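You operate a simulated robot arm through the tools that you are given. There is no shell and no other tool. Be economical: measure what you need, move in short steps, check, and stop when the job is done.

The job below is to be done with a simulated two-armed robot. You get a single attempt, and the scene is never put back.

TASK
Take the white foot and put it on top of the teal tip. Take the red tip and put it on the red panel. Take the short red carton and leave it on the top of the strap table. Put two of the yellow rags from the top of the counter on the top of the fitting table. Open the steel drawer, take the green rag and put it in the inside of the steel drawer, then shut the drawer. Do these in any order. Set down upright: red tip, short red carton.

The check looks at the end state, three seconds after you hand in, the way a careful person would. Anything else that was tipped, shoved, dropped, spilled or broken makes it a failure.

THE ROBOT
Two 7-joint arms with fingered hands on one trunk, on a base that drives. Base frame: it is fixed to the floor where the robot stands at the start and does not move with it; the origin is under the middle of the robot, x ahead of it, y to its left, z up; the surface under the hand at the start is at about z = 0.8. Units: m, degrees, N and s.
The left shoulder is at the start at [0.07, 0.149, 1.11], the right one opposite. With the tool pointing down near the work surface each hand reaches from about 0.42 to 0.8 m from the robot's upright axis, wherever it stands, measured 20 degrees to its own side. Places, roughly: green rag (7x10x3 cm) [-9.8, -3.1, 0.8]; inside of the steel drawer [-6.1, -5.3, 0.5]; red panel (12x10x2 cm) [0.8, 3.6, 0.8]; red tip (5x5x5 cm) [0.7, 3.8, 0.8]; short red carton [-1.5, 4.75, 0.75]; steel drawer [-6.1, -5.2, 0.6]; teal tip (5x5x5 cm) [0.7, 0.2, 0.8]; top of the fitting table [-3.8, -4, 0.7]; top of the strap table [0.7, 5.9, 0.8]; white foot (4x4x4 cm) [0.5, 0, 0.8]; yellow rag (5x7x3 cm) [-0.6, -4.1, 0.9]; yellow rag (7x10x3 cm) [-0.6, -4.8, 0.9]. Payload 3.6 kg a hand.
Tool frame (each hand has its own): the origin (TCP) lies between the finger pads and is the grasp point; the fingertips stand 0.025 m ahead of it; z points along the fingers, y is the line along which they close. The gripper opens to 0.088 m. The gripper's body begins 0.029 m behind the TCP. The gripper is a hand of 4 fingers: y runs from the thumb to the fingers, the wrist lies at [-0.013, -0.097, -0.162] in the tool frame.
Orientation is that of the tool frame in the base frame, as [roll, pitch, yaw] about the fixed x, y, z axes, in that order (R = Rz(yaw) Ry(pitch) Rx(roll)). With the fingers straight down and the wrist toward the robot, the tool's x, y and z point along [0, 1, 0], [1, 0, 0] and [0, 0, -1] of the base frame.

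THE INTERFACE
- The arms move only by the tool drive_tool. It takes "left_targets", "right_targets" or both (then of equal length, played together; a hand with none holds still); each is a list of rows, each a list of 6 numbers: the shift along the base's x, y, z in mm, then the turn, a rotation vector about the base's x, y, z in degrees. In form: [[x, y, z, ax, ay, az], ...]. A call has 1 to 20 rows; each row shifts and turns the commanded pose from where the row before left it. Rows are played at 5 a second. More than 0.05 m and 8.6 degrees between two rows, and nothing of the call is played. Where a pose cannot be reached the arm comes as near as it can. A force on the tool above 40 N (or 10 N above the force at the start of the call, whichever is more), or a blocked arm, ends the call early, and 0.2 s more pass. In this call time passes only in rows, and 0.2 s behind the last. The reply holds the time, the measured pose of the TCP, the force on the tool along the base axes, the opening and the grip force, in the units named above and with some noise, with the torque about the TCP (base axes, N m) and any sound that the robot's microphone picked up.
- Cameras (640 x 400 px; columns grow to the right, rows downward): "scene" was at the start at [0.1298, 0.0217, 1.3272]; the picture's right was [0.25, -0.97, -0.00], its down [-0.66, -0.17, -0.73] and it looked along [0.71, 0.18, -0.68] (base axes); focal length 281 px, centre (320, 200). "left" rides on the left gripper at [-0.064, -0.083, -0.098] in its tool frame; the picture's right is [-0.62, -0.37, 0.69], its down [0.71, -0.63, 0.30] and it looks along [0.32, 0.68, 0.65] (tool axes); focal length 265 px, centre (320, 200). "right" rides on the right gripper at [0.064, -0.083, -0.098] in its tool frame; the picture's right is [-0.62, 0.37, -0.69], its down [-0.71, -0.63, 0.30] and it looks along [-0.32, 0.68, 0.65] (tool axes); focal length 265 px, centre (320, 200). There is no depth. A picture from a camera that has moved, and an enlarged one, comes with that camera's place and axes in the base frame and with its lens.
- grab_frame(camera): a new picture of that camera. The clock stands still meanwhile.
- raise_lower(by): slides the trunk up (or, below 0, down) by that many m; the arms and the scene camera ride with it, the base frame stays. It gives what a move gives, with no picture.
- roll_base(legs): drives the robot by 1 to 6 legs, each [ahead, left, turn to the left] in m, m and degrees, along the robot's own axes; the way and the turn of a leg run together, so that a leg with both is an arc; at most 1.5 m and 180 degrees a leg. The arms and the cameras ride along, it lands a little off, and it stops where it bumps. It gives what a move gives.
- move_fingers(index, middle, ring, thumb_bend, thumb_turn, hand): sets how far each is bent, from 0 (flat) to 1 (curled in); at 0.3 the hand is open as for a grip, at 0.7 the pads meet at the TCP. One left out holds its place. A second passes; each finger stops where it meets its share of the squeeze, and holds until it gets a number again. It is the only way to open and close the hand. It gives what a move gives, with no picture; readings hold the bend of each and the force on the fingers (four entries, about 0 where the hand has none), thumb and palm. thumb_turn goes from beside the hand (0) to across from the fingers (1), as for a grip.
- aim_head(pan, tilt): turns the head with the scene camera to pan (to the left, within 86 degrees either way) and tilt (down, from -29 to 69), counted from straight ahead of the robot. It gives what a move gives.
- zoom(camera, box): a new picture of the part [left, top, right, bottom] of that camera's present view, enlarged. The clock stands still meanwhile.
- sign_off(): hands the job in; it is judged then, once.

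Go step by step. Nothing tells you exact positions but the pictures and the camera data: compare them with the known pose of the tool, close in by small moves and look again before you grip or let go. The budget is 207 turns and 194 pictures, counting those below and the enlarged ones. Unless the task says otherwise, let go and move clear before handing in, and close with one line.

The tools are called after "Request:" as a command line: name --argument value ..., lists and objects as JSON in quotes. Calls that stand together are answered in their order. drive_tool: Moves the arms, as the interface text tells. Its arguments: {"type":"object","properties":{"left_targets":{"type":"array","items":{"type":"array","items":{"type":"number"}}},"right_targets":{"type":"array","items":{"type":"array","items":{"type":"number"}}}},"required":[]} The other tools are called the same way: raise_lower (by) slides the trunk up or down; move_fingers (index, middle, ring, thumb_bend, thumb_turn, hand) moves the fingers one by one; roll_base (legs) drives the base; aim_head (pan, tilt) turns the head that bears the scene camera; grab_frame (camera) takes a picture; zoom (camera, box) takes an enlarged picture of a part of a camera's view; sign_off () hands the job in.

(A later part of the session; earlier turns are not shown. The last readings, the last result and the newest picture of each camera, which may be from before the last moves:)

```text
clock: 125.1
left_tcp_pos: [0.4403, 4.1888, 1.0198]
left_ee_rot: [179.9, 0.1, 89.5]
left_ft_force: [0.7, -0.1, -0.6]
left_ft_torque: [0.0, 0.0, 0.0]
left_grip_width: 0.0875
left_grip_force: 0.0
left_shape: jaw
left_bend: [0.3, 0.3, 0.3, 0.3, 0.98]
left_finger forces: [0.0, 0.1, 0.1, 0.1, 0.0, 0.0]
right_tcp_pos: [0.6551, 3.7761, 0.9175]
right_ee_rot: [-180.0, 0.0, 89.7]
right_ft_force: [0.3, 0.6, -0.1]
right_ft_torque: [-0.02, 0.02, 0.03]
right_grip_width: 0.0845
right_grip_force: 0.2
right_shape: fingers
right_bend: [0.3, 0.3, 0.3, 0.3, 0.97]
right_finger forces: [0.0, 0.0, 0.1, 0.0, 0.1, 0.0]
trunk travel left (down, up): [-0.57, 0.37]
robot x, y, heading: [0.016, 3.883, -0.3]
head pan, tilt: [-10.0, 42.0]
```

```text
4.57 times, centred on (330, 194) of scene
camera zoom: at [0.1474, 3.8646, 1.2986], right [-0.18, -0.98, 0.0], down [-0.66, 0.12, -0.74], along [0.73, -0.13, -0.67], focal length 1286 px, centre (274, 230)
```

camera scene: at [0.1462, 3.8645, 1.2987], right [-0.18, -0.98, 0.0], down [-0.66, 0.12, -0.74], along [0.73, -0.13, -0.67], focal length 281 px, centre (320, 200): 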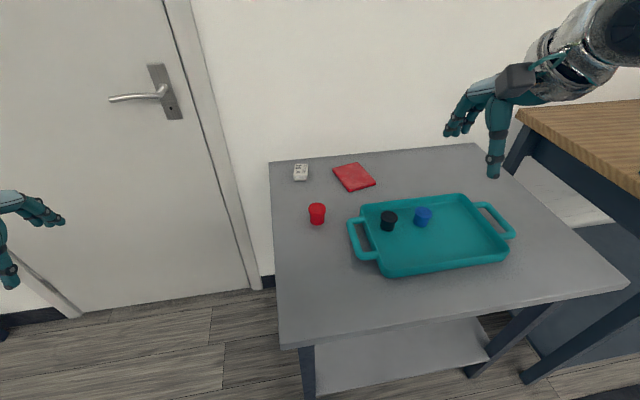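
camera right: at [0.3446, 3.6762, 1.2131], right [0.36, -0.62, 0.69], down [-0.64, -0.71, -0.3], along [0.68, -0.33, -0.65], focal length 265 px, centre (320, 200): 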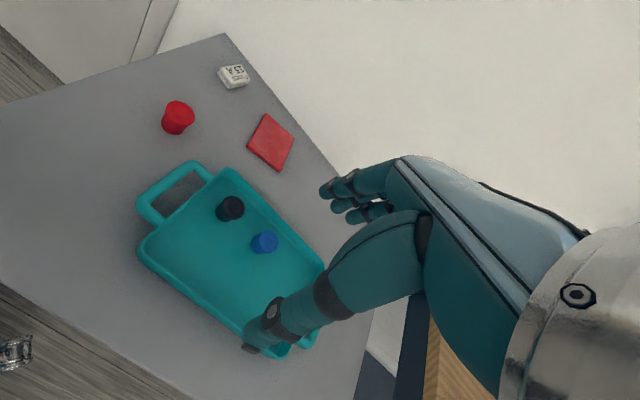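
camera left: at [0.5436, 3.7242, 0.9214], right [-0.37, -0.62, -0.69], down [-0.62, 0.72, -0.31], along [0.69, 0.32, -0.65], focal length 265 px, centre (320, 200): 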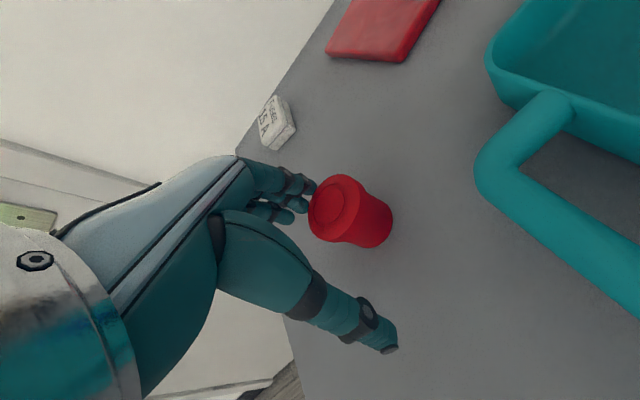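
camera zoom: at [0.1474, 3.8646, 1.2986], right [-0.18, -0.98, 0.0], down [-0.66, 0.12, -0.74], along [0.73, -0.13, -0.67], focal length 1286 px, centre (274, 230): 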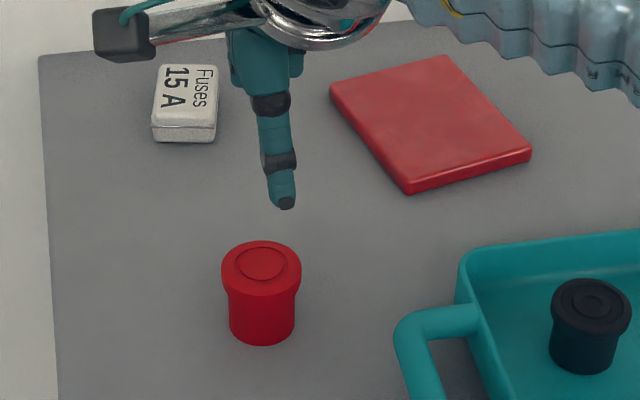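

Tip at (0.656,3.780), well agreed by both cameras. Descending with the right hand.

Request:
drive_tool --right_targets '[[1, 3, -35, 0, 0, 0], [0, 0, -35, 0, 0, 0], [0, 0, -30, 0, 0, 0], [0, 0, -18, 0, 0, 0]]'

Request:
zoom --camera "right" --box '[180, 140, 420, 290]'

Request:
zoom --camera "scene" --box '[260, 150, 400, 237]'

```text
clock: 126.1
left_tcp_pos: [0.4414, 4.1898, 1.0193]
left_ee_rot: [179.9, 0.1, 89.6]
left_ft_force: [-0.2, -0.1, 0.7]
left_ft_torque: [-0.01, 0.03, 0.03]
left_grip_width: 0.0878
left_grip_force: 0.1
left_shape: jaw
left_bend: [0.3, 0.3, 0.3, 0.3, 0.98]
left_finger forces: [0.0, 0.0, 0.1, 0.0, 0.0, 0.1]
right_tcp_pos: [0.6556, 3.7783, 0.8016]
right_ee_rot: [-180.0, 0.1, 89.5]
right_ft_force: [-0.2, -0.4, -0.2]
right_ft_torque: [-0.04, 0.0, 0.02]
right_grip_width: 0.0846
right_grip_force: 0.1
right_shape: fingers
right_bend: [0.3, 0.3, 0.3, 0.3, 0.97]
right_finger forces: [0.0, 0.0, 0.0, 0.1, 0.0, 0.0]
trunk travel left (down, up): [-0.57, 0.37]
robot x, y, heading: [0.0132, 3.8744, -0.4]
head pan, tilt: [-10.0, 42.0]
```

```text
2.67 times, centred on (300, 215) of right
camera zoom: at [0.5721, 3.8439, 0.8995], right [0.36, -0.62, 0.69], down [-0.64, -0.71, -0.3], along [0.68, -0.33, -0.65], focal length 708 px, centre (373, 160)
```

zoom: 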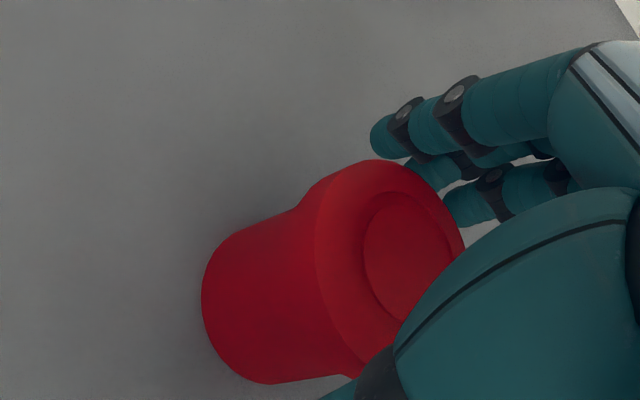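

```text
4.57 times, centred on (330, 194) of scene
camera zoom: at [0.147, 3.8645, 1.2987], right [-0.18, -0.98, 0.0], down [-0.66, 0.12, -0.74], along [0.73, -0.13, -0.67], focal length 1286 px, centre (274, 230)
```

zoom: 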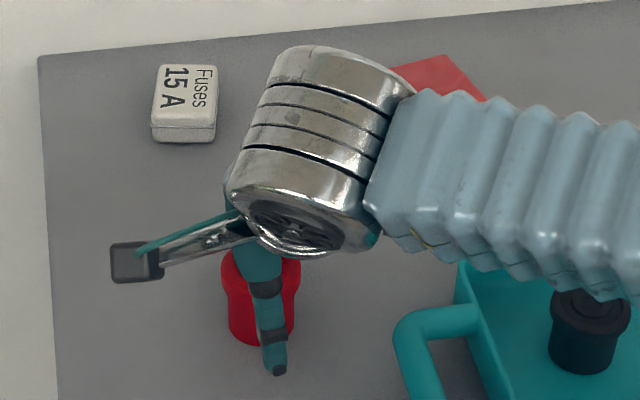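

Hand is well placed around the tip; lowering 5 mm more and closing.

Request:
drive_tool --right_targets '[[1, 1, -5, 0, 0, 0], [0, 0, 0, 0, 0, 0]]'

Request:
move_fingers --hand "right" --index 0.7 --middle 0.7 --ring 0.7 --thumb_bend 0.7

Request:
zoom --camera "right" --box '[180, 140, 420, 290]'

```text
clock: 126.7
left_tcp_pos: [0.4392, 4.189, 1.0205]
left_ee_rot: [180.0, 0.1, 89.5]
left_ft_force: [0.2, 0.1, -0.3]
left_ft_torque: [0.0, -0.03, 0.02]
left_grip_width: 0.0878
left_grip_force: 0.1
left_shape: jaw
left_bend: [0.3, 0.3, 0.3, 0.3, 0.98]
left_finger forces: [0.1, 0.0, 0.0, 0.0, 0.0, 0.1]
right_tcp_pos: [0.656, 3.7804, 0.7978]
right_ee_rot: [-180.0, 0.0, 89.5]
right_ft_force: [-0.3, 0.3, 0.4]
right_ft_torque: [0.02, -0.01, -0.01]
right_grip_width: 0.0847
right_grip_force: 0.0
right_shape: fingers
right_bend: [0.3, 0.3, 0.3, 0.3, 0.97]
right_finger forces: [0.1, 0.0, 0.0, 0.0, 0.0, 0.0]
trunk travel left (down, up): [-0.57, 0.37]
robot x, y, heading: [0.0108, 3.8776, -0.3]
head pan, tilt: [-10.0, 42.0]
```

```text
clock: 127.7
left_tcp_pos: [0.4399, 4.1887, 1.0196]
left_ee_rot: [179.9, 0.1, 89.5]
left_ft_force: [0.4, -0.1, 0.4]
left_ft_torque: [0.0, -0.01, 0.0]
left_grip_width: 0.0879
left_grip_force: 0.0
left_shape: jaw
left_bend: [0.3, 0.3, 0.3, 0.3, 0.98]
left_finger forces: [0.0, 0.0, 0.1, 0.0, 0.0, 0.0]
right_tcp_pos: [0.6562, 3.7802, 0.7968]
right_ee_rot: [-180.0, 0.0, 89.5]
right_ft_force: [0.1, 0.1, 0.4]
right_ft_torque: [-0.02, 0.0, -0.01]
right_grip_width: 0.0276
right_grip_force: 14.9
right_shape: fingers
right_bend: [0.58, 0.62, 0.69, 0.58, 0.96]
right_finger forces: [9.0, 5.9, 0.5, 0.0, 14.6, 0.0]
trunk travel left (down, up): [-0.57, 0.37]
robot x, y, heading: [0.0152, 3.8718, -0.2]
head pan, tilt: [-10.0, 42.0]
```

```text
2.67 times, centred on (300, 215) of right
camera zoom: at [0.5717, 3.8447, 0.8949], right [0.36, -0.62, 0.69], down [-0.64, -0.71, -0.3], along [0.68, -0.33, -0.65], focal length 708 px, centre (373, 160)
```

zoom: 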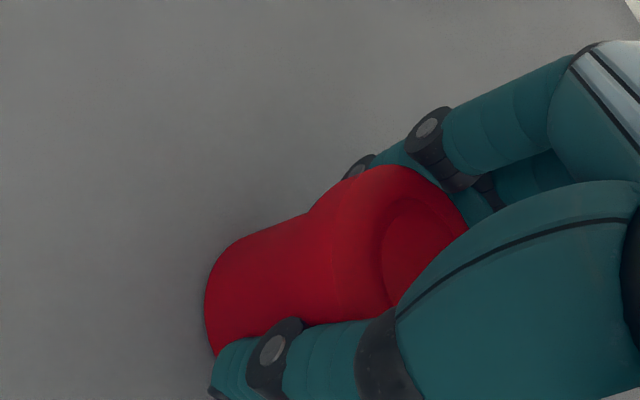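

Gripped firmly. Lifting and carrying over the panel.

Request:
drive_tool --right_targets '[[0, 0, 30, 0, 0, 0], [0, 0, 40, 0, 0, 0], [27, -28, 0, 0, 0, 0], [27, -28, 0, 0, 0, 0], [27, -28, 0, 0, 0, 0], [27, -28, 0, 0, 0, 0], [26, -28, 0, 0, 0, 0]]'

Request:
grab_frame --camera "right"

Request:
zoom --camera "scene" --box '[280, 110, 440, 210]'

```text
clock: 129.3
left_tcp_pos: [0.4404, 4.19, 1.0188]
left_ee_rot: [179.9, 0.3, 89.5]
left_ft_force: [-0.8, 0.3, -0.4]
left_ft_torque: [-0.04, 0.01, -0.01]
left_grip_width: 0.088
left_grip_force: 0.1
left_shape: jaw
left_bend: [0.3, 0.3, 0.3, 0.3, 0.98]
left_finger forces: [0.1, 0.0, 0.0, 0.0, 0.0, 0.1]
right_tcp_pos: [0.7812, 3.6457, 0.8673]
right_ee_rot: [180.0, 0.1, 89.7]
right_ft_force: [0.5, 1.7, -1.1]
right_ft_torque: [-0.01, 0.01, -0.05]
right_grip_width: 0.0275
right_grip_force: 14.4
right_shape: fingers
right_bend: [0.58, 0.62, 0.69, 0.58, 0.96]
right_finger forces: [8.7, 5.6, 0.2, 0.0, 14.2, 0.0]
right hand out of reach, approached as far as the arm can: row 7
trunk travel left (down, up): [-0.57, 0.37]
robot x, y, heading: [0.013, 3.8796, -0.3]
head pan, tilt: [-10.0, 42.0]
```

```text
133 pictures are left
camera right: at [0.6969, 3.7099, 0.9664], right [0.36, -0.62, 0.69], down [-0.63, -0.71, -0.31], along [0.68, -0.33, -0.65], focal length 265 px, centre (320, 200)
```

right: 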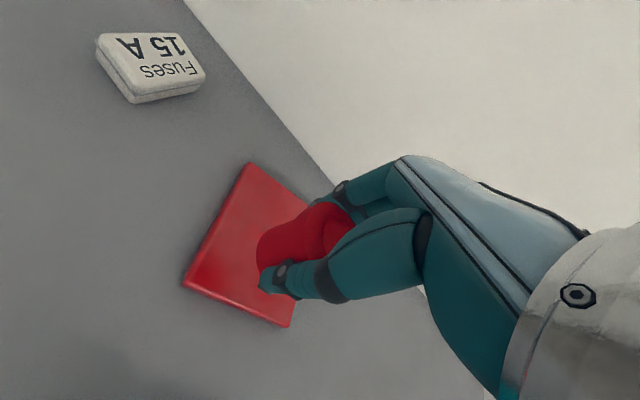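

```text
4.00 times, centred on (360, 160) of scene
camera zoom: at [0.1461, 3.8668, 1.2987], right [-0.18, -0.98, 0.0], down [-0.66, 0.12, -0.74], along [0.73, -0.13, -0.67], focal length 1125 px, centre (160, 360)
```

zoom: 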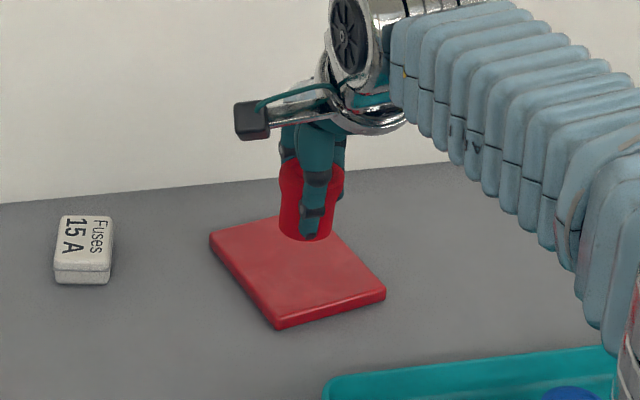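

The arm is near full stretch about 2.5 cm short of panel centre. I'll roll the base forward 3 cm and lower the trunk slightly isn't needed; then check.

Request:
roll_base --legs '[[0.035, 0.0, 0]]'

Request:
drive_tool --right_targets '[[-4, -6, -10, 0, 0, 0], [-4, 0, -15, 0, 0, 0]]'

Request:
zoom --camera "right" --box '[160, 140, 400, 290]'

Request:
zoom --camera "scene" --box '[320, 140, 400, 190]'

```text
clock: 130.4
left_tcp_pos: [0.4773, 4.1871, 1.0203]
left_ee_rot: [179.9, -0.1, 89.5]
left_ft_force: [-0.2, -0.1, 0.5]
left_ft_torque: [0.01, 0.0, -0.01]
left_grip_width: 0.0878
left_grip_force: 0.1
left_shape: jaw
left_bend: [0.3, 0.3, 0.3, 0.3, 0.98]
left_finger forces: [0.0, 0.0, 0.0, 0.1, 0.1, 0.0]
right_tcp_pos: [0.8171, 3.6376, 0.8657]
right_ee_rot: [180.0, 0.0, 89.2]
right_ft_force: [0.2, -0.5, -0.4]
right_ft_torque: [0.03, 0.02, 0.04]
right_grip_width: 0.0275
right_grip_force: 14.0
right_shape: fingers
right_bend: [0.58, 0.62, 0.69, 0.58, 0.96]
right_finger forces: [8.7, 5.8, 0.3, 0.1, 14.0, 0.0]
trunk travel left (down, up): [-0.57, 0.37]
robot x, y, heading: [0.051, 3.8805, 0.1]
head pan, tilt: [-10.0, 42.0]
```

```text
clock: 131.0
left_tcp_pos: [0.4768, 4.187, 1.0202]
left_ee_rot: [179.9, 0.1, 89.5]
left_ft_force: [-0.8, -0.2, 0.1]
left_ft_torque: [0.0, 0.03, -0.01]
left_grip_width: 0.0879
left_grip_force: 0.1
left_shape: jaw
left_bend: [0.3, 0.3, 0.3, 0.3, 0.98]
left_finger forces: [0.0, 0.0, 0.0, 0.0, 0.1, 0.0]
right_tcp_pos: [0.8068, 3.6341, 0.8424]
right_ee_rot: [179.9, 0.0, 89.3]
right_ft_force: [0.1, 0.5, -0.3]
right_ft_torque: [0.02, -0.04, -0.01]
right_grip_width: 0.0275
right_grip_force: 14.4
right_shape: fingers
right_bend: [0.58, 0.62, 0.69, 0.58, 0.96]
right_finger forces: [8.8, 5.8, 0.3, 0.1, 14.2, 0.1]
trunk travel left (down, up): [-0.57, 0.37]
robot x, y, heading: [0.051, 3.8766, -0.2]
head pan, tilt: [-10.0, 42.0]
```

```text
2.67 times, centred on (280, 215) of right
camera zoom: at [0.7238, 3.6986, 0.9391], right [0.36, -0.62, 0.69], down [-0.64, -0.71, -0.31], along [0.68, -0.33, -0.65], focal length 708 px, centre (427, 160)
```

zoom: 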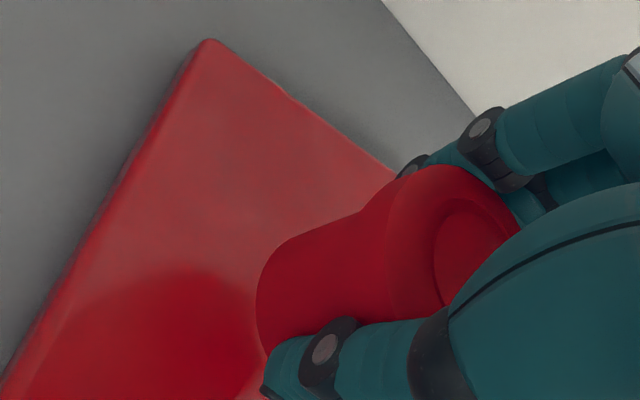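

```text
8.00 times, centred on (360, 165) of scene
camera zoom: at [0.1852, 3.8626, 1.2986], right [-0.18, -0.98, 0.0], down [-0.66, 0.12, -0.74], along [0.73, -0.13, -0.67], focal length 2250 px, centre (0, 480)
```

zoom: 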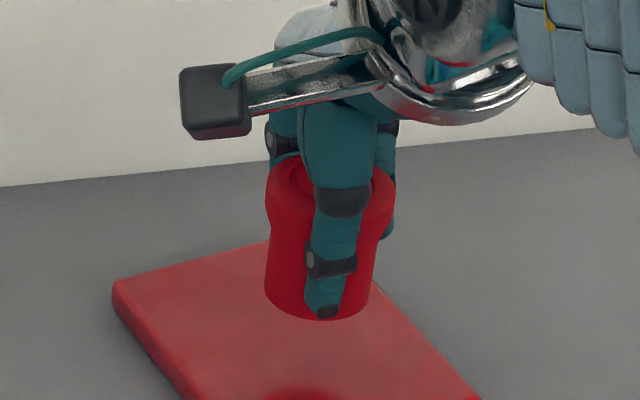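

Tip is over the panel centre. Lowering toward contact.

Request:
drive_tool --right_targets '[[-2, 0, -8, 0, 0, 0], [0, 0, -6, 0, 0, 0], [0, 0, -4, 0, 0, 0], [0, 0, 0, 0, 0, 0]]'

Request:
zoom --camera "scene" --box '[320, 140, 400, 190]'

```text
clock: 132.0
left_tcp_pos: [0.4764, 4.1891, 1.0199]
left_ee_rot: [179.9, 0.1, 89.5]
left_ft_force: [-0.6, 0.2, -0.7]
left_ft_torque: [-0.01, 0.01, 0.02]
left_grip_width: 0.0879
left_grip_force: 0.0
left_shape: jaw
left_bend: [0.3, 0.3, 0.3, 0.3, 0.98]
left_finger forces: [0.0, 0.0, 0.0, 0.0, 0.0, 0.0]
right_tcp_pos: [0.8056, 3.6341, 0.8233]
right_ee_rot: [179.9, 0.0, 89.3]
right_ft_force: [-0.7, -0.6, -0.1]
right_ft_torque: [0.02, -0.01, -0.01]
right_grip_width: 0.0273
right_grip_force: 14.1
right_shape: fingers
right_bend: [0.58, 0.62, 0.69, 0.58, 0.96]
right_finger forces: [8.7, 5.7, 0.3, 0.0, 14.0, 0.0]
trunk travel left (down, up): [-0.57, 0.37]
robot x, y, heading: [0.0531, 3.88, -0.2]
head pan, tilt: [-10.0, 42.0]
```

```text
8.00 times, centred on (360, 165) of scene
camera zoom: at [0.185, 3.8634, 1.2987], right [-0.18, -0.98, 0.0], down [-0.66, 0.12, -0.74], along [0.73, -0.13, -0.67], focal length 2250 px, centre (0, 480)
```

zoom: 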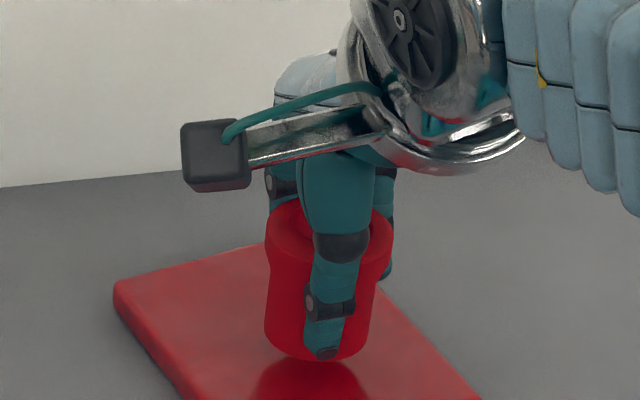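

Close now; lowering in 1.5 mm steps to contact.

Request:
drive_tool --right_targets '[[0, 0, -1.5, 0, 0, 0], [0, 0, -1.5, 0, 0, 0], [0, 0, -1.5, 0, 0, 0], [0, 0, 0, 0, 0, 0]]'

Request:
zoom --camera "scene" --box '[320, 145, 400, 195]'

```text
clock: 133.0
left_tcp_pos: [0.4753, 4.188, 1.0197]
left_ee_rot: [179.9, 0.1, 89.5]
left_ft_force: [0.3, -0.2, -0.2]
left_ft_torque: [0.01, -0.03, 0.02]
left_grip_width: 0.0877
left_grip_force: 0.1
left_shape: jaw
left_bend: [0.3, 0.3, 0.3, 0.3, 0.98]
left_finger forces: [0.1, 0.0, 0.0, 0.1, 0.1, 0.1]
right_tcp_pos: [0.8054, 3.633, 0.8199]
right_ee_rot: [179.8, 0.1, 89.3]
right_ft_force: [0.7, -0.4, -1.4]
right_ft_torque: [-0.02, -0.01, -0.04]
right_grip_width: 0.0273
right_grip_force: 15.0
right_shape: fingers
right_bend: [0.58, 0.62, 0.69, 0.58, 0.96]
right_finger forces: [8.8, 5.8, 0.3, 0.1, 14.1, 0.1]
trunk travel left (down, up): [-0.57, 0.37]
robot x, y, heading: [0.0512, 3.8775, 0.1]
head pan, tilt: [-10.0, 42.0]
```

```text
8.00 times, centred on (360, 170) of scene
camera zoom: at [0.1846, 3.8638, 1.2987], right [-0.18, -0.98, 0.0], down [-0.66, 0.12, -0.74], along [0.73, -0.13, -0.67], focal length 2250 px, centre (0, 440)
```

zoom: 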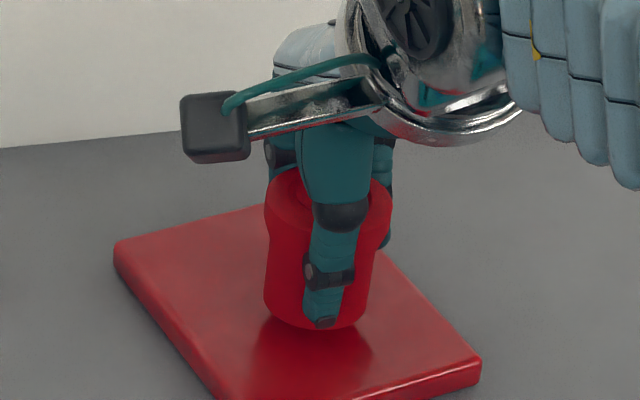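

Still a small gap (reflection visible). Continuing down.

Request:
drive_tool --right_targets '[[0, 0, -1.5, 0, 0, 0], [0, 0, -1.5, 0, 0, 0], [0, 0, -1, 0, 0, 0], [0, 0, 0, 0, 0, 0]]'

Request:
zoom --camera "scene" --box '[320, 145, 400, 195]'

```text
clock: 134.0
left_tcp_pos: [0.4752, 4.1885, 1.0219]
left_ee_rot: [179.8, 0.1, 89.6]
left_ft_force: [-0.5, 0.4, 0.2]
left_ft_torque: [0.0, 0.02, 0.01]
left_grip_width: 0.088
left_grip_force: 0.2
left_shape: jaw
left_bend: [0.3, 0.3, 0.3, 0.3, 0.98]
left_finger forces: [0.1, 0.0, 0.0, 0.1, 0.1, 0.0]
right_tcp_pos: [0.8061, 3.6342, 0.8156]
right_ee_rot: [179.9, 0.1, 89.3]
right_ft_force: [0.7, -0.9, -1.0]
right_ft_torque: [0.03, -0.01, 0.01]
right_grip_width: 0.0275
right_grip_force: 14.6
right_shape: fingers
right_bend: [0.58, 0.62, 0.69, 0.58, 0.96]
right_finger forces: [8.7, 5.9, 0.3, 0.1, 14.2, 0.0]
trunk travel left (down, up): [-0.57, 0.37]
robot x, y, heading: [0.0551, 3.8801, -0.4]
head pan, tilt: [-10.0, 42.0]
```

```text
8.00 times, centred on (360, 170) of scene
camera zoom: at [0.1845, 3.8639, 1.2987], right [-0.18, -0.98, 0.0], down [-0.66, 0.12, -0.74], along [0.73, -0.13, -0.67], focal length 2250 px, centre (0, 440)
```

zoom: 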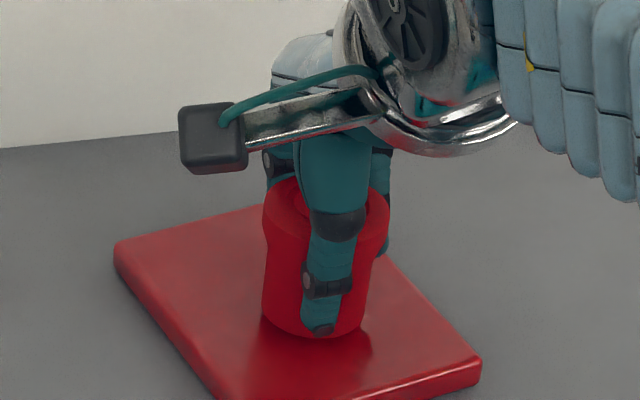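

Request:
drive_tool --right_targets '[[0, 0, -1, 0, 0, 0], [0, 0, -1, 0, 0, 0], [0, 0, 0, 0, 0, 0]]'

Request:
drive_tool --right_targets '[[0, 0, -1, 0, 0, 0], [0, 0, -1, 0, 0, 0], [0, 0, 0, 0, 0, 0]]'

Request:
zoom --camera "scene" --box '[320, 145, 400, 195]'

```text
clock: 134.8
left_tcp_pos: [0.4767, 4.1873, 1.0193]
left_ee_rot: [179.9, 0.2, 89.5]
left_ft_force: [0.1, -0.4, 0.6]
left_ft_torque: [-0.02, 0.01, -0.01]
left_grip_width: 0.0879
left_grip_force: 0.0
left_shape: jaw
left_bend: [0.3, 0.3, 0.3, 0.3, 0.98]
left_finger forces: [0.1, 0.0, 0.0, 0.0, 0.1, 0.0]
right_tcp_pos: [0.8067, 3.6353, 0.8155]
right_ee_rot: [179.8, 0.0, 89.3]
right_ft_force: [-0.5, 0.0, -0.8]
right_ft_torque: [-0.02, 0.0, 0.03]
right_grip_width: 0.0276
right_grip_force: 14.2
right_shape: fingers
right_bend: [0.58, 0.62, 0.69, 0.58, 0.96]
right_finger forces: [8.8, 5.9, 0.3, 0.0, 14.1, 0.0]
trunk travel left (down, up): [-0.57, 0.37]
robot x, y, heading: [0.0518, 3.8791, -0.2]
head pan, tilt: [-10.0, 42.0]
```

```text
clock: 135.6
left_tcp_pos: [0.4762, 4.1891, 1.0201]
left_ee_rot: [179.8, 0.2, 89.5]
left_ft_force: [0.4, 0.2, -0.9]
left_ft_torque: [-0.06, 0.02, 0.01]
left_grip_width: 0.0882
left_grip_force: 0.0
left_shape: jaw
left_bend: [0.3, 0.3, 0.3, 0.3, 0.98]
left_finger forces: [0.0, 0.0, 0.1, 0.1, 0.0, 0.1]
right_tcp_pos: [0.8056, 3.6348, 0.8127]
right_ee_rot: [179.9, 0.0, 89.2]
right_ft_force: [-0.1, 0.4, -0.2]
right_ft_torque: [0.03, -0.01, -0.03]
right_grip_width: 0.0273
right_grip_force: 15.3
right_shape: fingers
right_bend: [0.58, 0.62, 0.69, 0.58, 0.96]
right_finger forces: [8.8, 5.9, 0.3, 0.0, 14.1, 0.1]
trunk travel left (down, up): [-0.57, 0.37]
robot x, y, heading: [0.0542, 3.8739, -0.1]
head pan, tilt: [-10.0, 42.0]
```

```text
8.00 times, centred on (360, 170) of scene
camera zoom: at [0.1845, 3.864, 1.2987], right [-0.18, -0.98, 0.0], down [-0.66, 0.12, -0.74], along [0.73, -0.13, -0.67], focal length 2250 px, centre (0, 440)
```

zoom: 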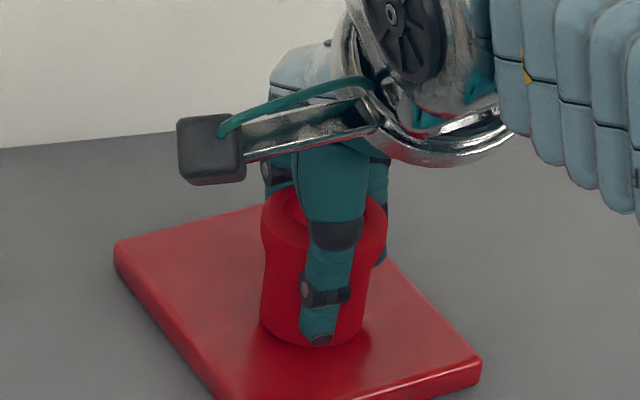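

Request:
drive_tool --right_targets '[[0, 0, -1, 0, 0, 0], [0, 0, -1, 0, 0, 0], [0, 0, 0, 0, 0, 0]]'

Request:
zoom --camera "right" --box '[160, 140, 400, 290]'

```text
clock: 136.4
left_tcp_pos: [0.4757, 4.1876, 1.019]
left_ee_rot: [179.8, 0.2, 89.5]
left_ft_force: [0.3, 0.2, 0.3]
left_ft_torque: [0.0, 0.02, -0.03]
left_grip_width: 0.0881
left_grip_force: 0.0
left_shape: jaw
left_bend: [0.3, 0.3, 0.3, 0.3, 0.98]
left_finger forces: [0.1, 0.1, 0.1, 0.0, 0.1, 0.0]
right_tcp_pos: [0.8061, 3.6333, 0.8101]
right_ee_rot: [179.8, 0.0, 89.3]
right_ft_force: [0.5, 0.3, 2.1]
right_ft_torque: [-0.05, -0.01, -0.01]
right_grip_width: 0.0274
right_grip_force: 14.7
right_shape: fingers
right_bend: [0.58, 0.62, 0.69, 0.58, 0.96]
right_finger forces: [9.0, 6.2, 0.4, 0.0, 14.5, 0.0]
trunk travel left (down, up): [-0.57, 0.37]
robot x, y, heading: [0.0541, 3.879, -0.3]
head pan, tilt: [-10.0, 42.0]
```

```text
2.67 times, centred on (280, 215) of right
camera zoom: at [0.722, 3.698, 0.9086], right [0.36, -0.62, 0.69], down [-0.64, -0.71, -0.31], along [0.68, -0.33, -0.65], focal length 708 px, centre (427, 160)
```

zoom: 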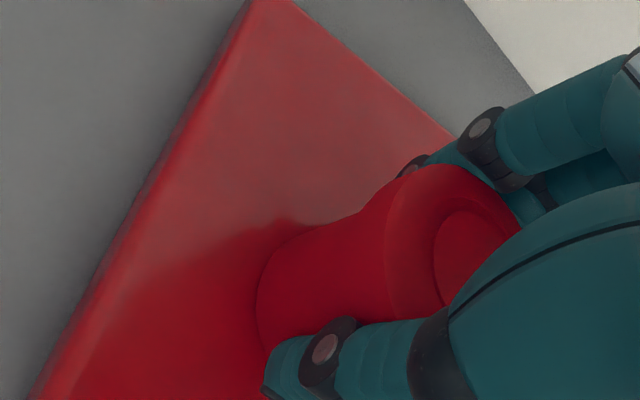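

Contact made (≈2 N). Easing the fingers open.

Request:
move_fingers --hand "right" --index 0.53 --middle 0.55 --ring 0.55 --thumb_bend 0.53

Request:
move_fingers --hand "right" --index 0.3 --middle 0.3 --ring 0.3 --thumb_bend 0.3

Request:
zoom --camera "scene" --box '[320, 145, 400, 195]'

Request:
zoom --camera "right" --box '[160, 140, 400, 290]'

```text
clock: 137.4
left_tcp_pos: [0.4754, 4.1879, 1.0202]
left_ee_rot: [179.9, 0.2, 89.5]
left_ft_force: [0.5, 0.3, -0.6]
left_ft_torque: [-0.03, 0.04, 0.02]
left_grip_width: 0.0878
left_grip_force: 0.1
left_shape: jaw
left_bend: [0.3, 0.3, 0.3, 0.3, 0.98]
left_finger forces: [0.0, 0.0, 0.0, 0.0, 0.0, 0.1]
right_tcp_pos: [0.8047, 3.6328, 0.81]
right_ee_rot: [179.9, 0.1, 89.2]
right_ft_force: [-0.3, 0.1, -0.3]
right_ft_torque: [-0.01, -0.01, -0.03]
right_grip_width: 0.0358
right_grip_force: 0.6
right_shape: fingers
right_bend: [0.53, 0.55, 0.55, 0.52, 0.97]
right_finger forces: [0.3, 0.0, 0.1, 0.1, 0.7, 0.0]
trunk travel left (down, up): [-0.57, 0.37]
robot x, y, heading: [0.051, 3.8761, -0.1]
head pan, tilt: [-10.0, 42.0]
```

```text
clock: 138.4
left_tcp_pos: [0.4749, 4.1893, 1.0213]
left_ee_rot: [179.8, 0.2, 89.5]
left_ft_force: [0.6, -0.3, 0.3]
left_ft_torque: [0.01, -0.01, 0.0]
left_grip_width: 0.0878
left_grip_force: 0.1
left_shape: jaw
left_bend: [0.3, 0.3, 0.3, 0.3, 0.98]
left_finger forces: [0.0, 0.0, 0.0, 0.1, 0.0, 0.0]
right_tcp_pos: [0.8052, 3.6318, 0.8106]
right_ee_rot: [179.8, 0.1, 89.3]
right_ft_force: [-0.6, -0.7, -0.1]
right_ft_torque: [-0.01, -0.01, 0.0]
right_grip_width: 0.0843
right_grip_force: 0.1
right_shape: fingers
right_bend: [0.3, 0.3, 0.3, 0.3, 0.97]
right_finger forces: [0.0, 0.0, 0.0, 0.0, 0.1, 0.0]
trunk travel left (down, up): [-0.57, 0.37]
robot x, y, heading: [0.0517, 3.8785, -0.3]
head pan, tilt: [-10.0, 42.0]
```

```text
8.00 times, centred on (360, 170) of scene
camera zoom: at [0.1844, 3.864, 1.2988], right [-0.18, -0.98, 0.0], down [-0.66, 0.12, -0.74], along [0.73, -0.13, -0.67], focal length 2250 px, centre (0, 440)
```

zoom: 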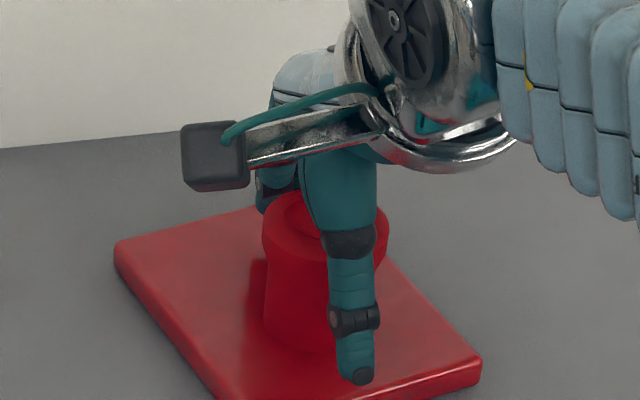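

```text
2.67 times, centred on (280, 215) of right
camera zoom: at [0.7222, 3.6978, 0.908], right [0.36, -0.62, 0.69], down [-0.64, -0.71, -0.3], along [0.68, -0.33, -0.65], focal length 708 px, centre (427, 160)
```

zoom: 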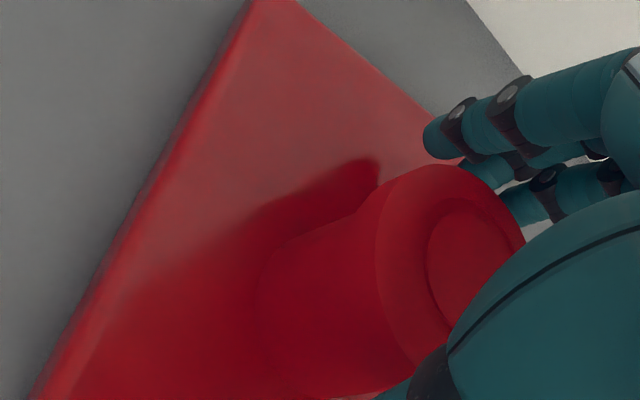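

Tip stands on the panel. Lifting clear and retracting.

Request:
drive_tool --right_targets '[[0, 0, 20, 0, 0, 0], [0, 0, 30, 0, 0, 0], [0, 0, 40, 0, 0, 0], [-15, 0, 40, 0, 0, 0], [-35, 0, 30, 0, 0, 0], [-40, 0, 20, 0, 0, 0], [-45, 0, 10, 0, 0, 0], [-45, 0, 10, 0, 0, 0], [-45, 0, 10, 0, 0, 0], [-45, 0, 10, 0, 0, 0], [-45, 0, 0, 0, 0, 0]]'

Request:
zoom --camera "scene" --box '[280, 130, 440, 230]'

```text
clock: 140.8
left_tcp_pos: [0.4749, 4.19, 1.0215]
left_ee_rot: [179.8, 0.1, 89.4]
left_ft_force: [0.2, 0.0, 0.1]
left_ft_torque: [0.03, -0.01, -0.01]
left_grip_width: 0.088
left_grip_force: 0.1
left_shape: jaw
left_bend: [0.3, 0.3, 0.3, 0.3, 0.98]
left_finger forces: [0.0, 0.0, 0.0, 0.0, 0.0, 0.0]
right_tcp_pos: [0.4874, 3.6335, 1.0271]
right_ee_rot: [179.8, 0.1, 89.3]
right_ft_force: [-0.1, 0.7, 0.6]
right_ft_torque: [0.01, 0.01, 0.01]
right_grip_width: 0.0844
right_grip_force: 0.1
right_shape: fingers
right_bend: [0.3, 0.3, 0.3, 0.3, 0.97]
right_finger forces: [0.1, 0.0, 0.0, 0.1, 0.0, 0.0]
trunk travel left (down, up): [-0.57, 0.37]
robot x, y, heading: [0.0522, 3.8764, -0.2]
head pan, tilt: [-10.0, 42.0]
```

```text
4.00 times, centred on (360, 180) of scene
camera zoom: at [0.1825, 3.864, 1.299], right [-0.18, -0.98, 0.0], down [-0.66, 0.12, -0.74], along [0.73, -0.13, -0.67], focal length 1125 px, centre (160, 280)
```

zoom: 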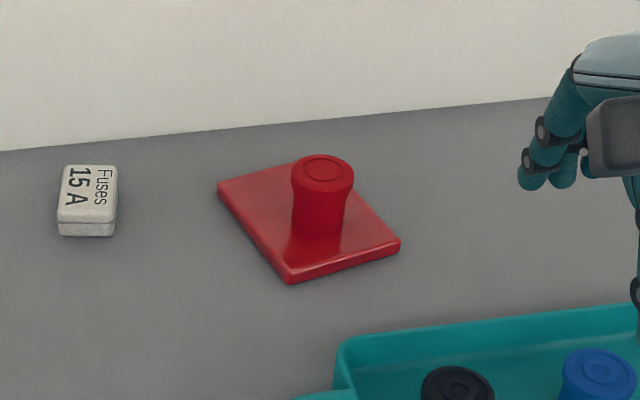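

Red tip is upright on the panel. Next the short red carton: backing away, strafing to y≈4.5 and turning to face the carton table.

Request:
roll_base --legs '[[-0.5, 0, 0], [0, 0.6, 0], [0, 0, 100]]'

Request:
aim_head --pan 30 --tilt 25

Request:
grab_frame --camera "scene"

```text
clock: 166.5
left_tcp_pos: [-0.8281, 4.8442, 1.0195]
left_ee_rot: [179.8, 0.3, -170.9]
left_ft_force: [-0.6, -0.4, -0.1]
left_ft_torque: [0.04, 0.0, 0.02]
left_grip_width: 0.0879
left_grip_force: 0.2
left_shape: jaw
left_bend: [0.3, 0.3, 0.3, 0.3, 0.98]
left_finger forces: [0.0, 0.1, 0.0, 0.1, 0.0, 0.1]
right_tcp_pos: [-0.2818, 4.9489, 1.0266]
right_ee_rot: [179.9, 0.1, -171.2]
right_ft_force: [0.2, 0.3, -0.3]
right_ft_torque: [0.0, -0.03, -0.01]
right_grip_width: 0.0844
right_grip_force: 0.1
right_shape: fingers
right_bend: [0.3, 0.3, 0.3, 0.3, 0.97]
right_finger forces: [0.1, 0.0, 0.1, 0.0, 0.1, 0.1]
trunk travel left (down, up): [-0.57, 0.37]
robot x, y, heading: [-0.449, 4.4767, 99.3]
head pan, tilt: [-10.0, 42.0]
```

```text
clock: 167.6
left_tcp_pos: [-0.8275, 4.8426, 1.0206]
left_ee_rot: [179.9, 0.2, -170.9]
left_ft_force: [0.2, 0.6, -0.1]
left_ft_torque: [0.01, -0.05, -0.02]
left_grip_width: 0.0878
left_grip_force: 0.0
left_shape: jaw
left_bend: [0.3, 0.3, 0.3, 0.3, 0.98]
left_finger forces: [0.0, 0.0, 0.0, 0.0, 0.0, 0.0]
right_tcp_pos: [-0.2821, 4.9482, 1.0274]
right_ee_rot: [179.8, 0.0, -171.1]
right_ft_force: [0.7, 0.0, -0.6]
right_ft_torque: [0.0, 0.02, 0.02]
right_grip_width: 0.0846
right_grip_force: 0.0
right_shape: fingers
right_bend: [0.3, 0.3, 0.3, 0.3, 0.97]
right_finger forces: [0.1, 0.1, 0.0, 0.0, 0.1, 0.0]
trunk travel left (down, up): [-0.57, 0.37]
robot x, y, heading: [-0.4495, 4.4786, 99.6]
head pan, tilt: [30.0, 25.0]
```

```text
121 pictures are left
camera scene: at [-0.5178, 4.6, 1.325], right [0.77, 0.63, 0.0], down [0.27, -0.33, -0.91], along [-0.57, 0.7, -0.42], focal length 281 px, centre (320, 200)
```

scene: 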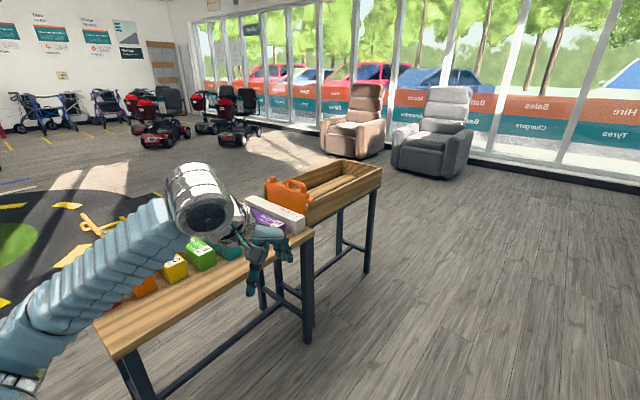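

The carton table is to the left. Turning to face it squarely and looking.

Request:
roll_base --legs '[[0, 0, 80]]'

Request:
aim_head --pan -10 --tilt 30

Request:
grab_frame --camera "scene"

```text
clock: 176.8
left_tcp_pos: [-0.8808, 4.1786, 1.0202]
left_ee_rot: [179.9, 0.3, -92.1]
left_ft_force: [0.5, -0.4, 0.2]
left_ft_torque: [-0.01, -0.01, 0.02]
left_grip_width: 0.0879
left_grip_force: 0.0
left_shape: jaw
left_bend: [0.3, 0.3, 0.3, 0.3, 0.98]
left_finger forces: [0.1, 0.0, 0.0, 0.1, 0.0, 0.0]
right_tcp_pos: [-0.8799, 4.7324, 1.0275]
right_ee_rot: [179.9, 0.0, -92.2]
right_ft_force: [0.1, 0.2, 0.3]
right_ft_torque: [0.01, -0.03, -0.03]
right_grip_width: 0.0845
right_grip_force: 0.2
right_shape: fingers
right_bend: [0.3, 0.3, 0.3, 0.3, 0.97]
right_finger forces: [0.0, 0.0, 0.0, 0.1, 0.1, 0.0]
trunk travel left (down, up): [-0.57, 0.37]
robot x, y, heading: [-0.4466, 4.4761, 178.4]
head pan, tilt: [30.0, 25.0]
```

```text
clock: 177.8
left_tcp_pos: [-0.8808, 4.1777, 1.0195]
left_ee_rot: [179.8, 0.2, -92.0]
left_ft_force: [-0.2, -0.6, 0.0]
left_ft_torque: [0.04, 0.0, 0.01]
left_grip_width: 0.088
left_grip_force: 0.0
left_shape: jaw
left_bend: [0.3, 0.3, 0.3, 0.3, 0.98]
left_finger forces: [0.1, 0.1, 0.0, 0.1, 0.1, 0.1]
right_tcp_pos: [-0.8795, 4.7332, 1.0276]
right_ee_rot: [-180.0, 0.2, -92.2]
right_ft_force: [-0.4, 0.1, 0.4]
right_ft_torque: [0.03, -0.02, 0.01]
right_grip_width: 0.0843
right_grip_force: 0.1
right_shape: fingers
right_bend: [0.3, 0.3, 0.3, 0.3, 0.97]
right_finger forces: [0.1, 0.0, 0.0, 0.0, 0.1, 0.0]
trunk travel left (down, up): [-0.57, 0.37]
robot x, y, heading: [-0.4482, 4.4789, 178.1]
head pan, tilt: [-10.0, 30.0]
```

```text
120 pictures are left
camera scene: at [-0.5897, 4.499, 1.3171], right [0.2, 0.98, 0.0], down [0.49, -0.1, -0.87], along [-0.85, 0.17, -0.5], focal length 281 px, centre (320, 200)
```

scene: 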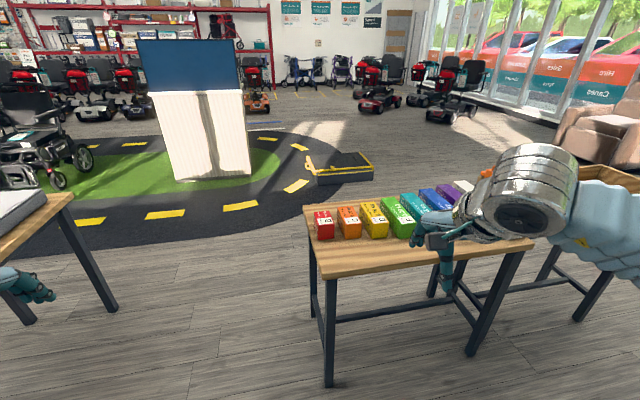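

Request:
zoom --camera "scene" --box '[290, 170, 450, 270]'

```text
4.00 times, centred on (370, 220) of scene
camera zoom: at [-0.5897, 4.499, 1.3171], right [0.2, 0.98, 0.0], down [0.49, -0.1, -0.87], along [-0.85, 0.17, -0.5], focal length 1125 px, centre (120, 120)
```

zoom: 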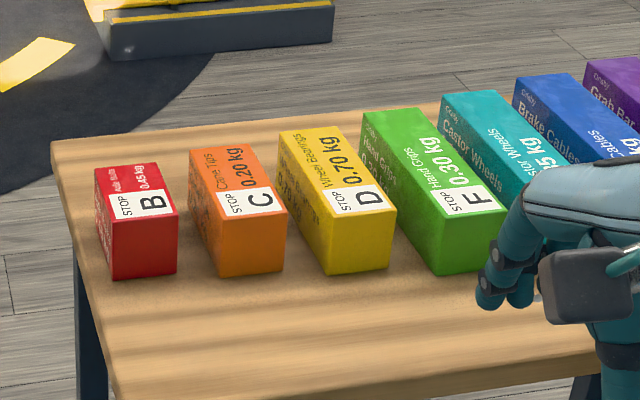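

The short red carton ("B") is about 8.1 cm (x) × 5.6 cm (y) × 6.2 cm tall, centred near (-1.383,4.68), with a ~3.5 cm gap to the orange one. I'll stand south of the table facing +y so the hand closes across its narrow side.

Request:
roll_base --legs '[[0, 0.41, 2], [1.0, 0, 0]]'

Request:
aim_head --pan -40 --tilt 35

Request:
grab_frame --camera "scene"

```text
clock: 195.9
left_tcp_pos: [-1.859, 3.7485, 1.0201]
left_ee_rot: [179.7, 0.2, -89.5]
left_ft_force: [0.2, 0.0, 0.5]
left_ft_torque: [0.02, -0.02, 0.0]
left_grip_width: 0.0879
left_grip_force: 0.1
left_shape: jaw
left_bend: [0.3, 0.3, 0.3, 0.3, 0.98]
left_finger forces: [0.0, 0.0, 0.0, 0.0, 0.0, 0.0]
right_tcp_pos: [-1.881, 4.302, 1.0267]
right_ee_rot: [179.9, 0.0, -89.7]
right_ft_force: [-1.1, -0.1, 0.6]
right_ft_torque: [-0.03, 0.0, -0.01]
right_grip_width: 0.0846
right_grip_force: 0.0
right_shape: fingers
right_bend: [0.3, 0.3, 0.3, 0.3, 0.97]
right_finger forces: [0.0, 0.0, 0.0, 0.0, 0.0, 0.0]
trunk travel left (down, up): [-0.57, 0.37]
robot x, y, heading: [-1.4416, 4.0683, -179.3]
head pan, tilt: [-10.0, 30.0]
```

```text
clock: 196.9
left_tcp_pos: [-1.8587, 3.7489, 1.0195]
left_ee_rot: [179.8, 0.3, -89.5]
left_ft_force: [-0.7, 0.3, 0.7]
left_ft_torque: [0.02, 0.0, -0.01]
left_grip_width: 0.088
left_grip_force: 0.0
left_shape: jaw
left_bend: [0.3, 0.3, 0.3, 0.3, 0.98]
left_finger forces: [0.0, 0.0, 0.0, 0.0, 0.0, 0.1]
right_tcp_pos: [-1.88, 4.3028, 1.028]
right_ee_rot: [179.8, 0.0, -89.7]
right_ft_force: [-0.8, -0.1, -0.1]
right_ft_torque: [0.0, -0.04, -0.01]
right_grip_width: 0.0849
right_grip_force: 0.1
right_shape: fingers
right_bend: [0.3, 0.3, 0.3, 0.3, 0.97]
right_finger forces: [0.0, 0.0, 0.0, 0.1, 0.0, 0.1]
trunk travel left (down, up): [-0.57, 0.37]
robot x, y, heading: [-1.4413, 4.0685, -179.4]
head pan, tilt: [-40.0, 35.0]
```

```text
118 pictures are left
camera scene: at [-1.5607, 4.1235, 1.3093], right [0.63, 0.78, 0.0], down [0.44, -0.36, -0.82], along [-0.64, 0.52, -0.57], focal length 281 px, centre (320, 200)
```

scene: 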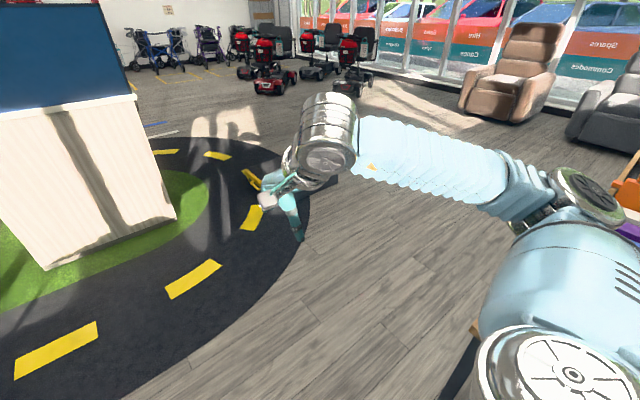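

Path is clear; turning right to face +y.

Request:
roll_base --legs '[[0, 0, -90]]'

Request:
aim_head --pan -5 --tilt 48

Request:
grab_frame --camera "scene"

Request:
grab_frame --camera "right"

```text
clock: 207.4
left_tcp_pos: [-1.7517, 4.4929, 1.0199]
left_ee_rot: [179.9, 0.1, 179.1]
left_ft_force: [0.3, 0.4, -0.3]
left_ft_torque: [0.03, -0.01, 0.03]
left_grip_width: 0.0883
left_grip_force: 0.1
left_shape: jaw
left_bend: [0.3, 0.3, 0.3, 0.3, 0.98]
left_finger forces: [0.0, 0.1, 0.0, 0.1, 0.1, 0.1]
right_tcp_pos: [-1.1946, 4.5033, 1.0273]
right_ee_rot: [179.9, 0.1, 179.0]
right_ft_force: [-0.5, -0.2, 0.0]
right_ft_torque: [-0.02, 0.0, 0.01]
right_grip_width: 0.0844
right_grip_force: 0.1
right_shape: fingers
right_bend: [0.3, 0.3, 0.3, 0.3, 0.97]
right_finger forces: [0.0, 0.1, 0.0, 0.0, 0.1, 0.0]
trunk travel left (down, up): [-0.57, 0.37]
robot x, y, heading: [-1.4401, 4.0652, 89.4]
head pan, tilt: [-40.0, 35.0]
```

```text
clock: 208.4
left_tcp_pos: [-1.7497, 4.4916, 1.0209]
left_ee_rot: [179.8, 0.3, 179.2]
left_ft_force: [-0.1, -1.1, -0.1]
left_ft_torque: [-0.01, 0.0, -0.02]
left_grip_width: 0.0877
left_grip_force: 0.1
left_shape: jaw
left_bend: [0.3, 0.3, 0.3, 0.3, 0.98]
left_finger forces: [0.0, 0.1, 0.1, 0.1, 0.0, 0.0]
right_tcp_pos: [-1.1955, 4.503, 1.0268]
right_ee_rot: [179.9, 0.1, 179.0]
right_ft_force: [-0.2, 0.1, 0.1]
right_ft_torque: [-0.02, -0.01, 0.02]
right_grip_width: 0.0846
right_grip_force: 0.1
right_shape: fingers
right_bend: [0.3, 0.3, 0.3, 0.3, 0.97]
right_finger forces: [0.0, 0.1, 0.0, 0.0, 0.0, 0.0]
trunk travel left (down, up): [-0.57, 0.37]
robot x, y, heading: [-1.4402, 4.069, 89.5]
head pan, tilt: [-5.0, 48.0]
```

```text
117 pictures are left
camera scene: at [-1.4343, 4.1973, 1.2903], right [1.0, -0.1, 0.0], down [-0.07, -0.74, -0.67], along [0.06, 0.67, -0.74], focal length 281 px, centre (320, 200)
```

scene: 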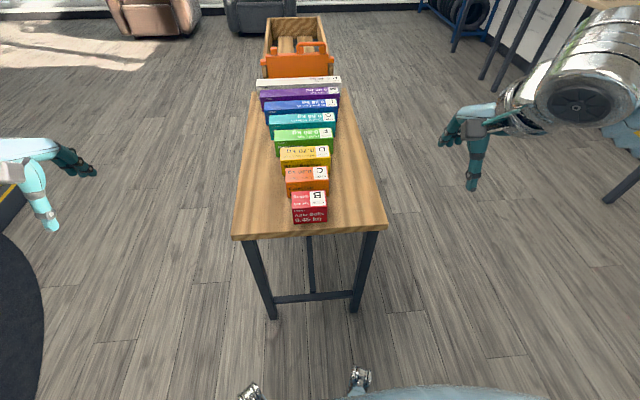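

```text
116 pictures are left
camera right: at [-1.2615, 4.4193, 1.1255], right [0.63, 0.36, 0.69], down [0.7, -0.64, -0.3], along [0.34, 0.68, -0.65], focal length 265 px, centre (320, 200)
```

right: 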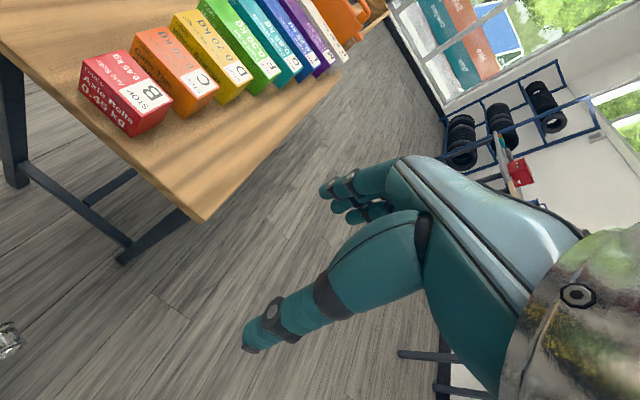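

Request:
zoom --camera "scene" --box '[270, 160, 350, 210]'

Request:
zoom --camera "scene" --box '[270, 180, 350, 230]'

Request:
zoom --camera "right" --box '[60, 30, 240, 142]'

```text
8.00 times, centred on (310, 185) of scene
camera zoom: at [-1.4343, 4.1973, 1.2903], right [1.0, -0.1, 0.0], down [-0.07, -0.74, -0.67], along [0.06, 0.67, -0.74], focal length 2250 px, centre (400, 320)
```

zoom: 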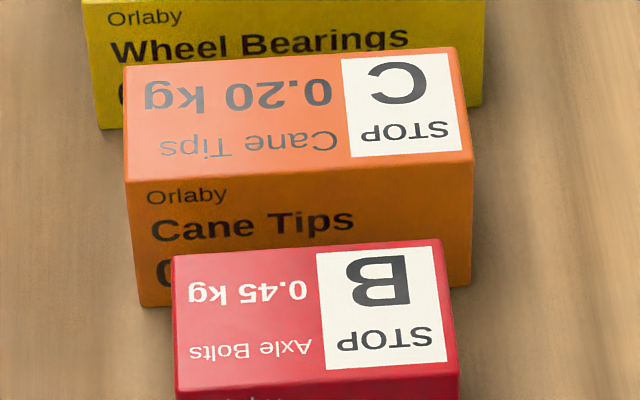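

```text
8.00 times, centred on (310, 205) of scene
camera zoom: at [-1.4343, 4.1973, 1.2903], right [1.0, -0.1, 0.0], down [-0.07, -0.74, -0.67], along [0.06, 0.67, -0.74], focal length 2250 px, centre (400, 160)
```

zoom: 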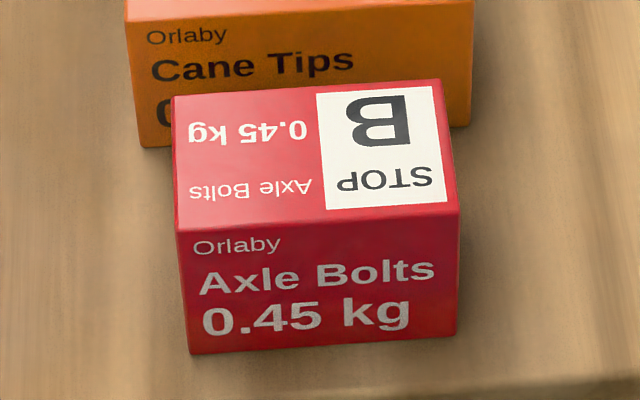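

```text
3.56 times, centred on (150, 86) of right
camera zoom: at [-1.2615, 4.4193, 1.1255], right [0.63, 0.36, 0.69], down [0.7, -0.64, -0.3], along [0.34, 0.68, -0.65], focal length 944 px, centre (924, 605)
```

zoom: 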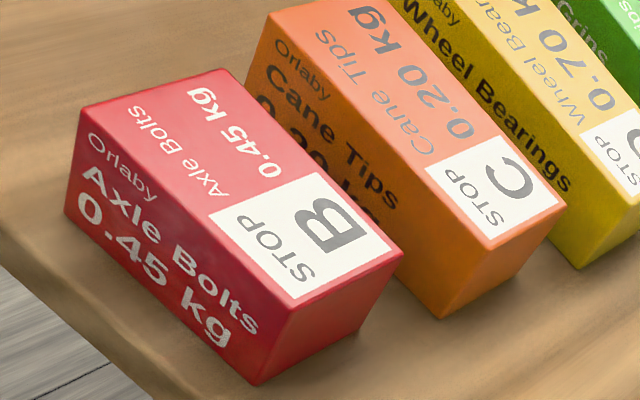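

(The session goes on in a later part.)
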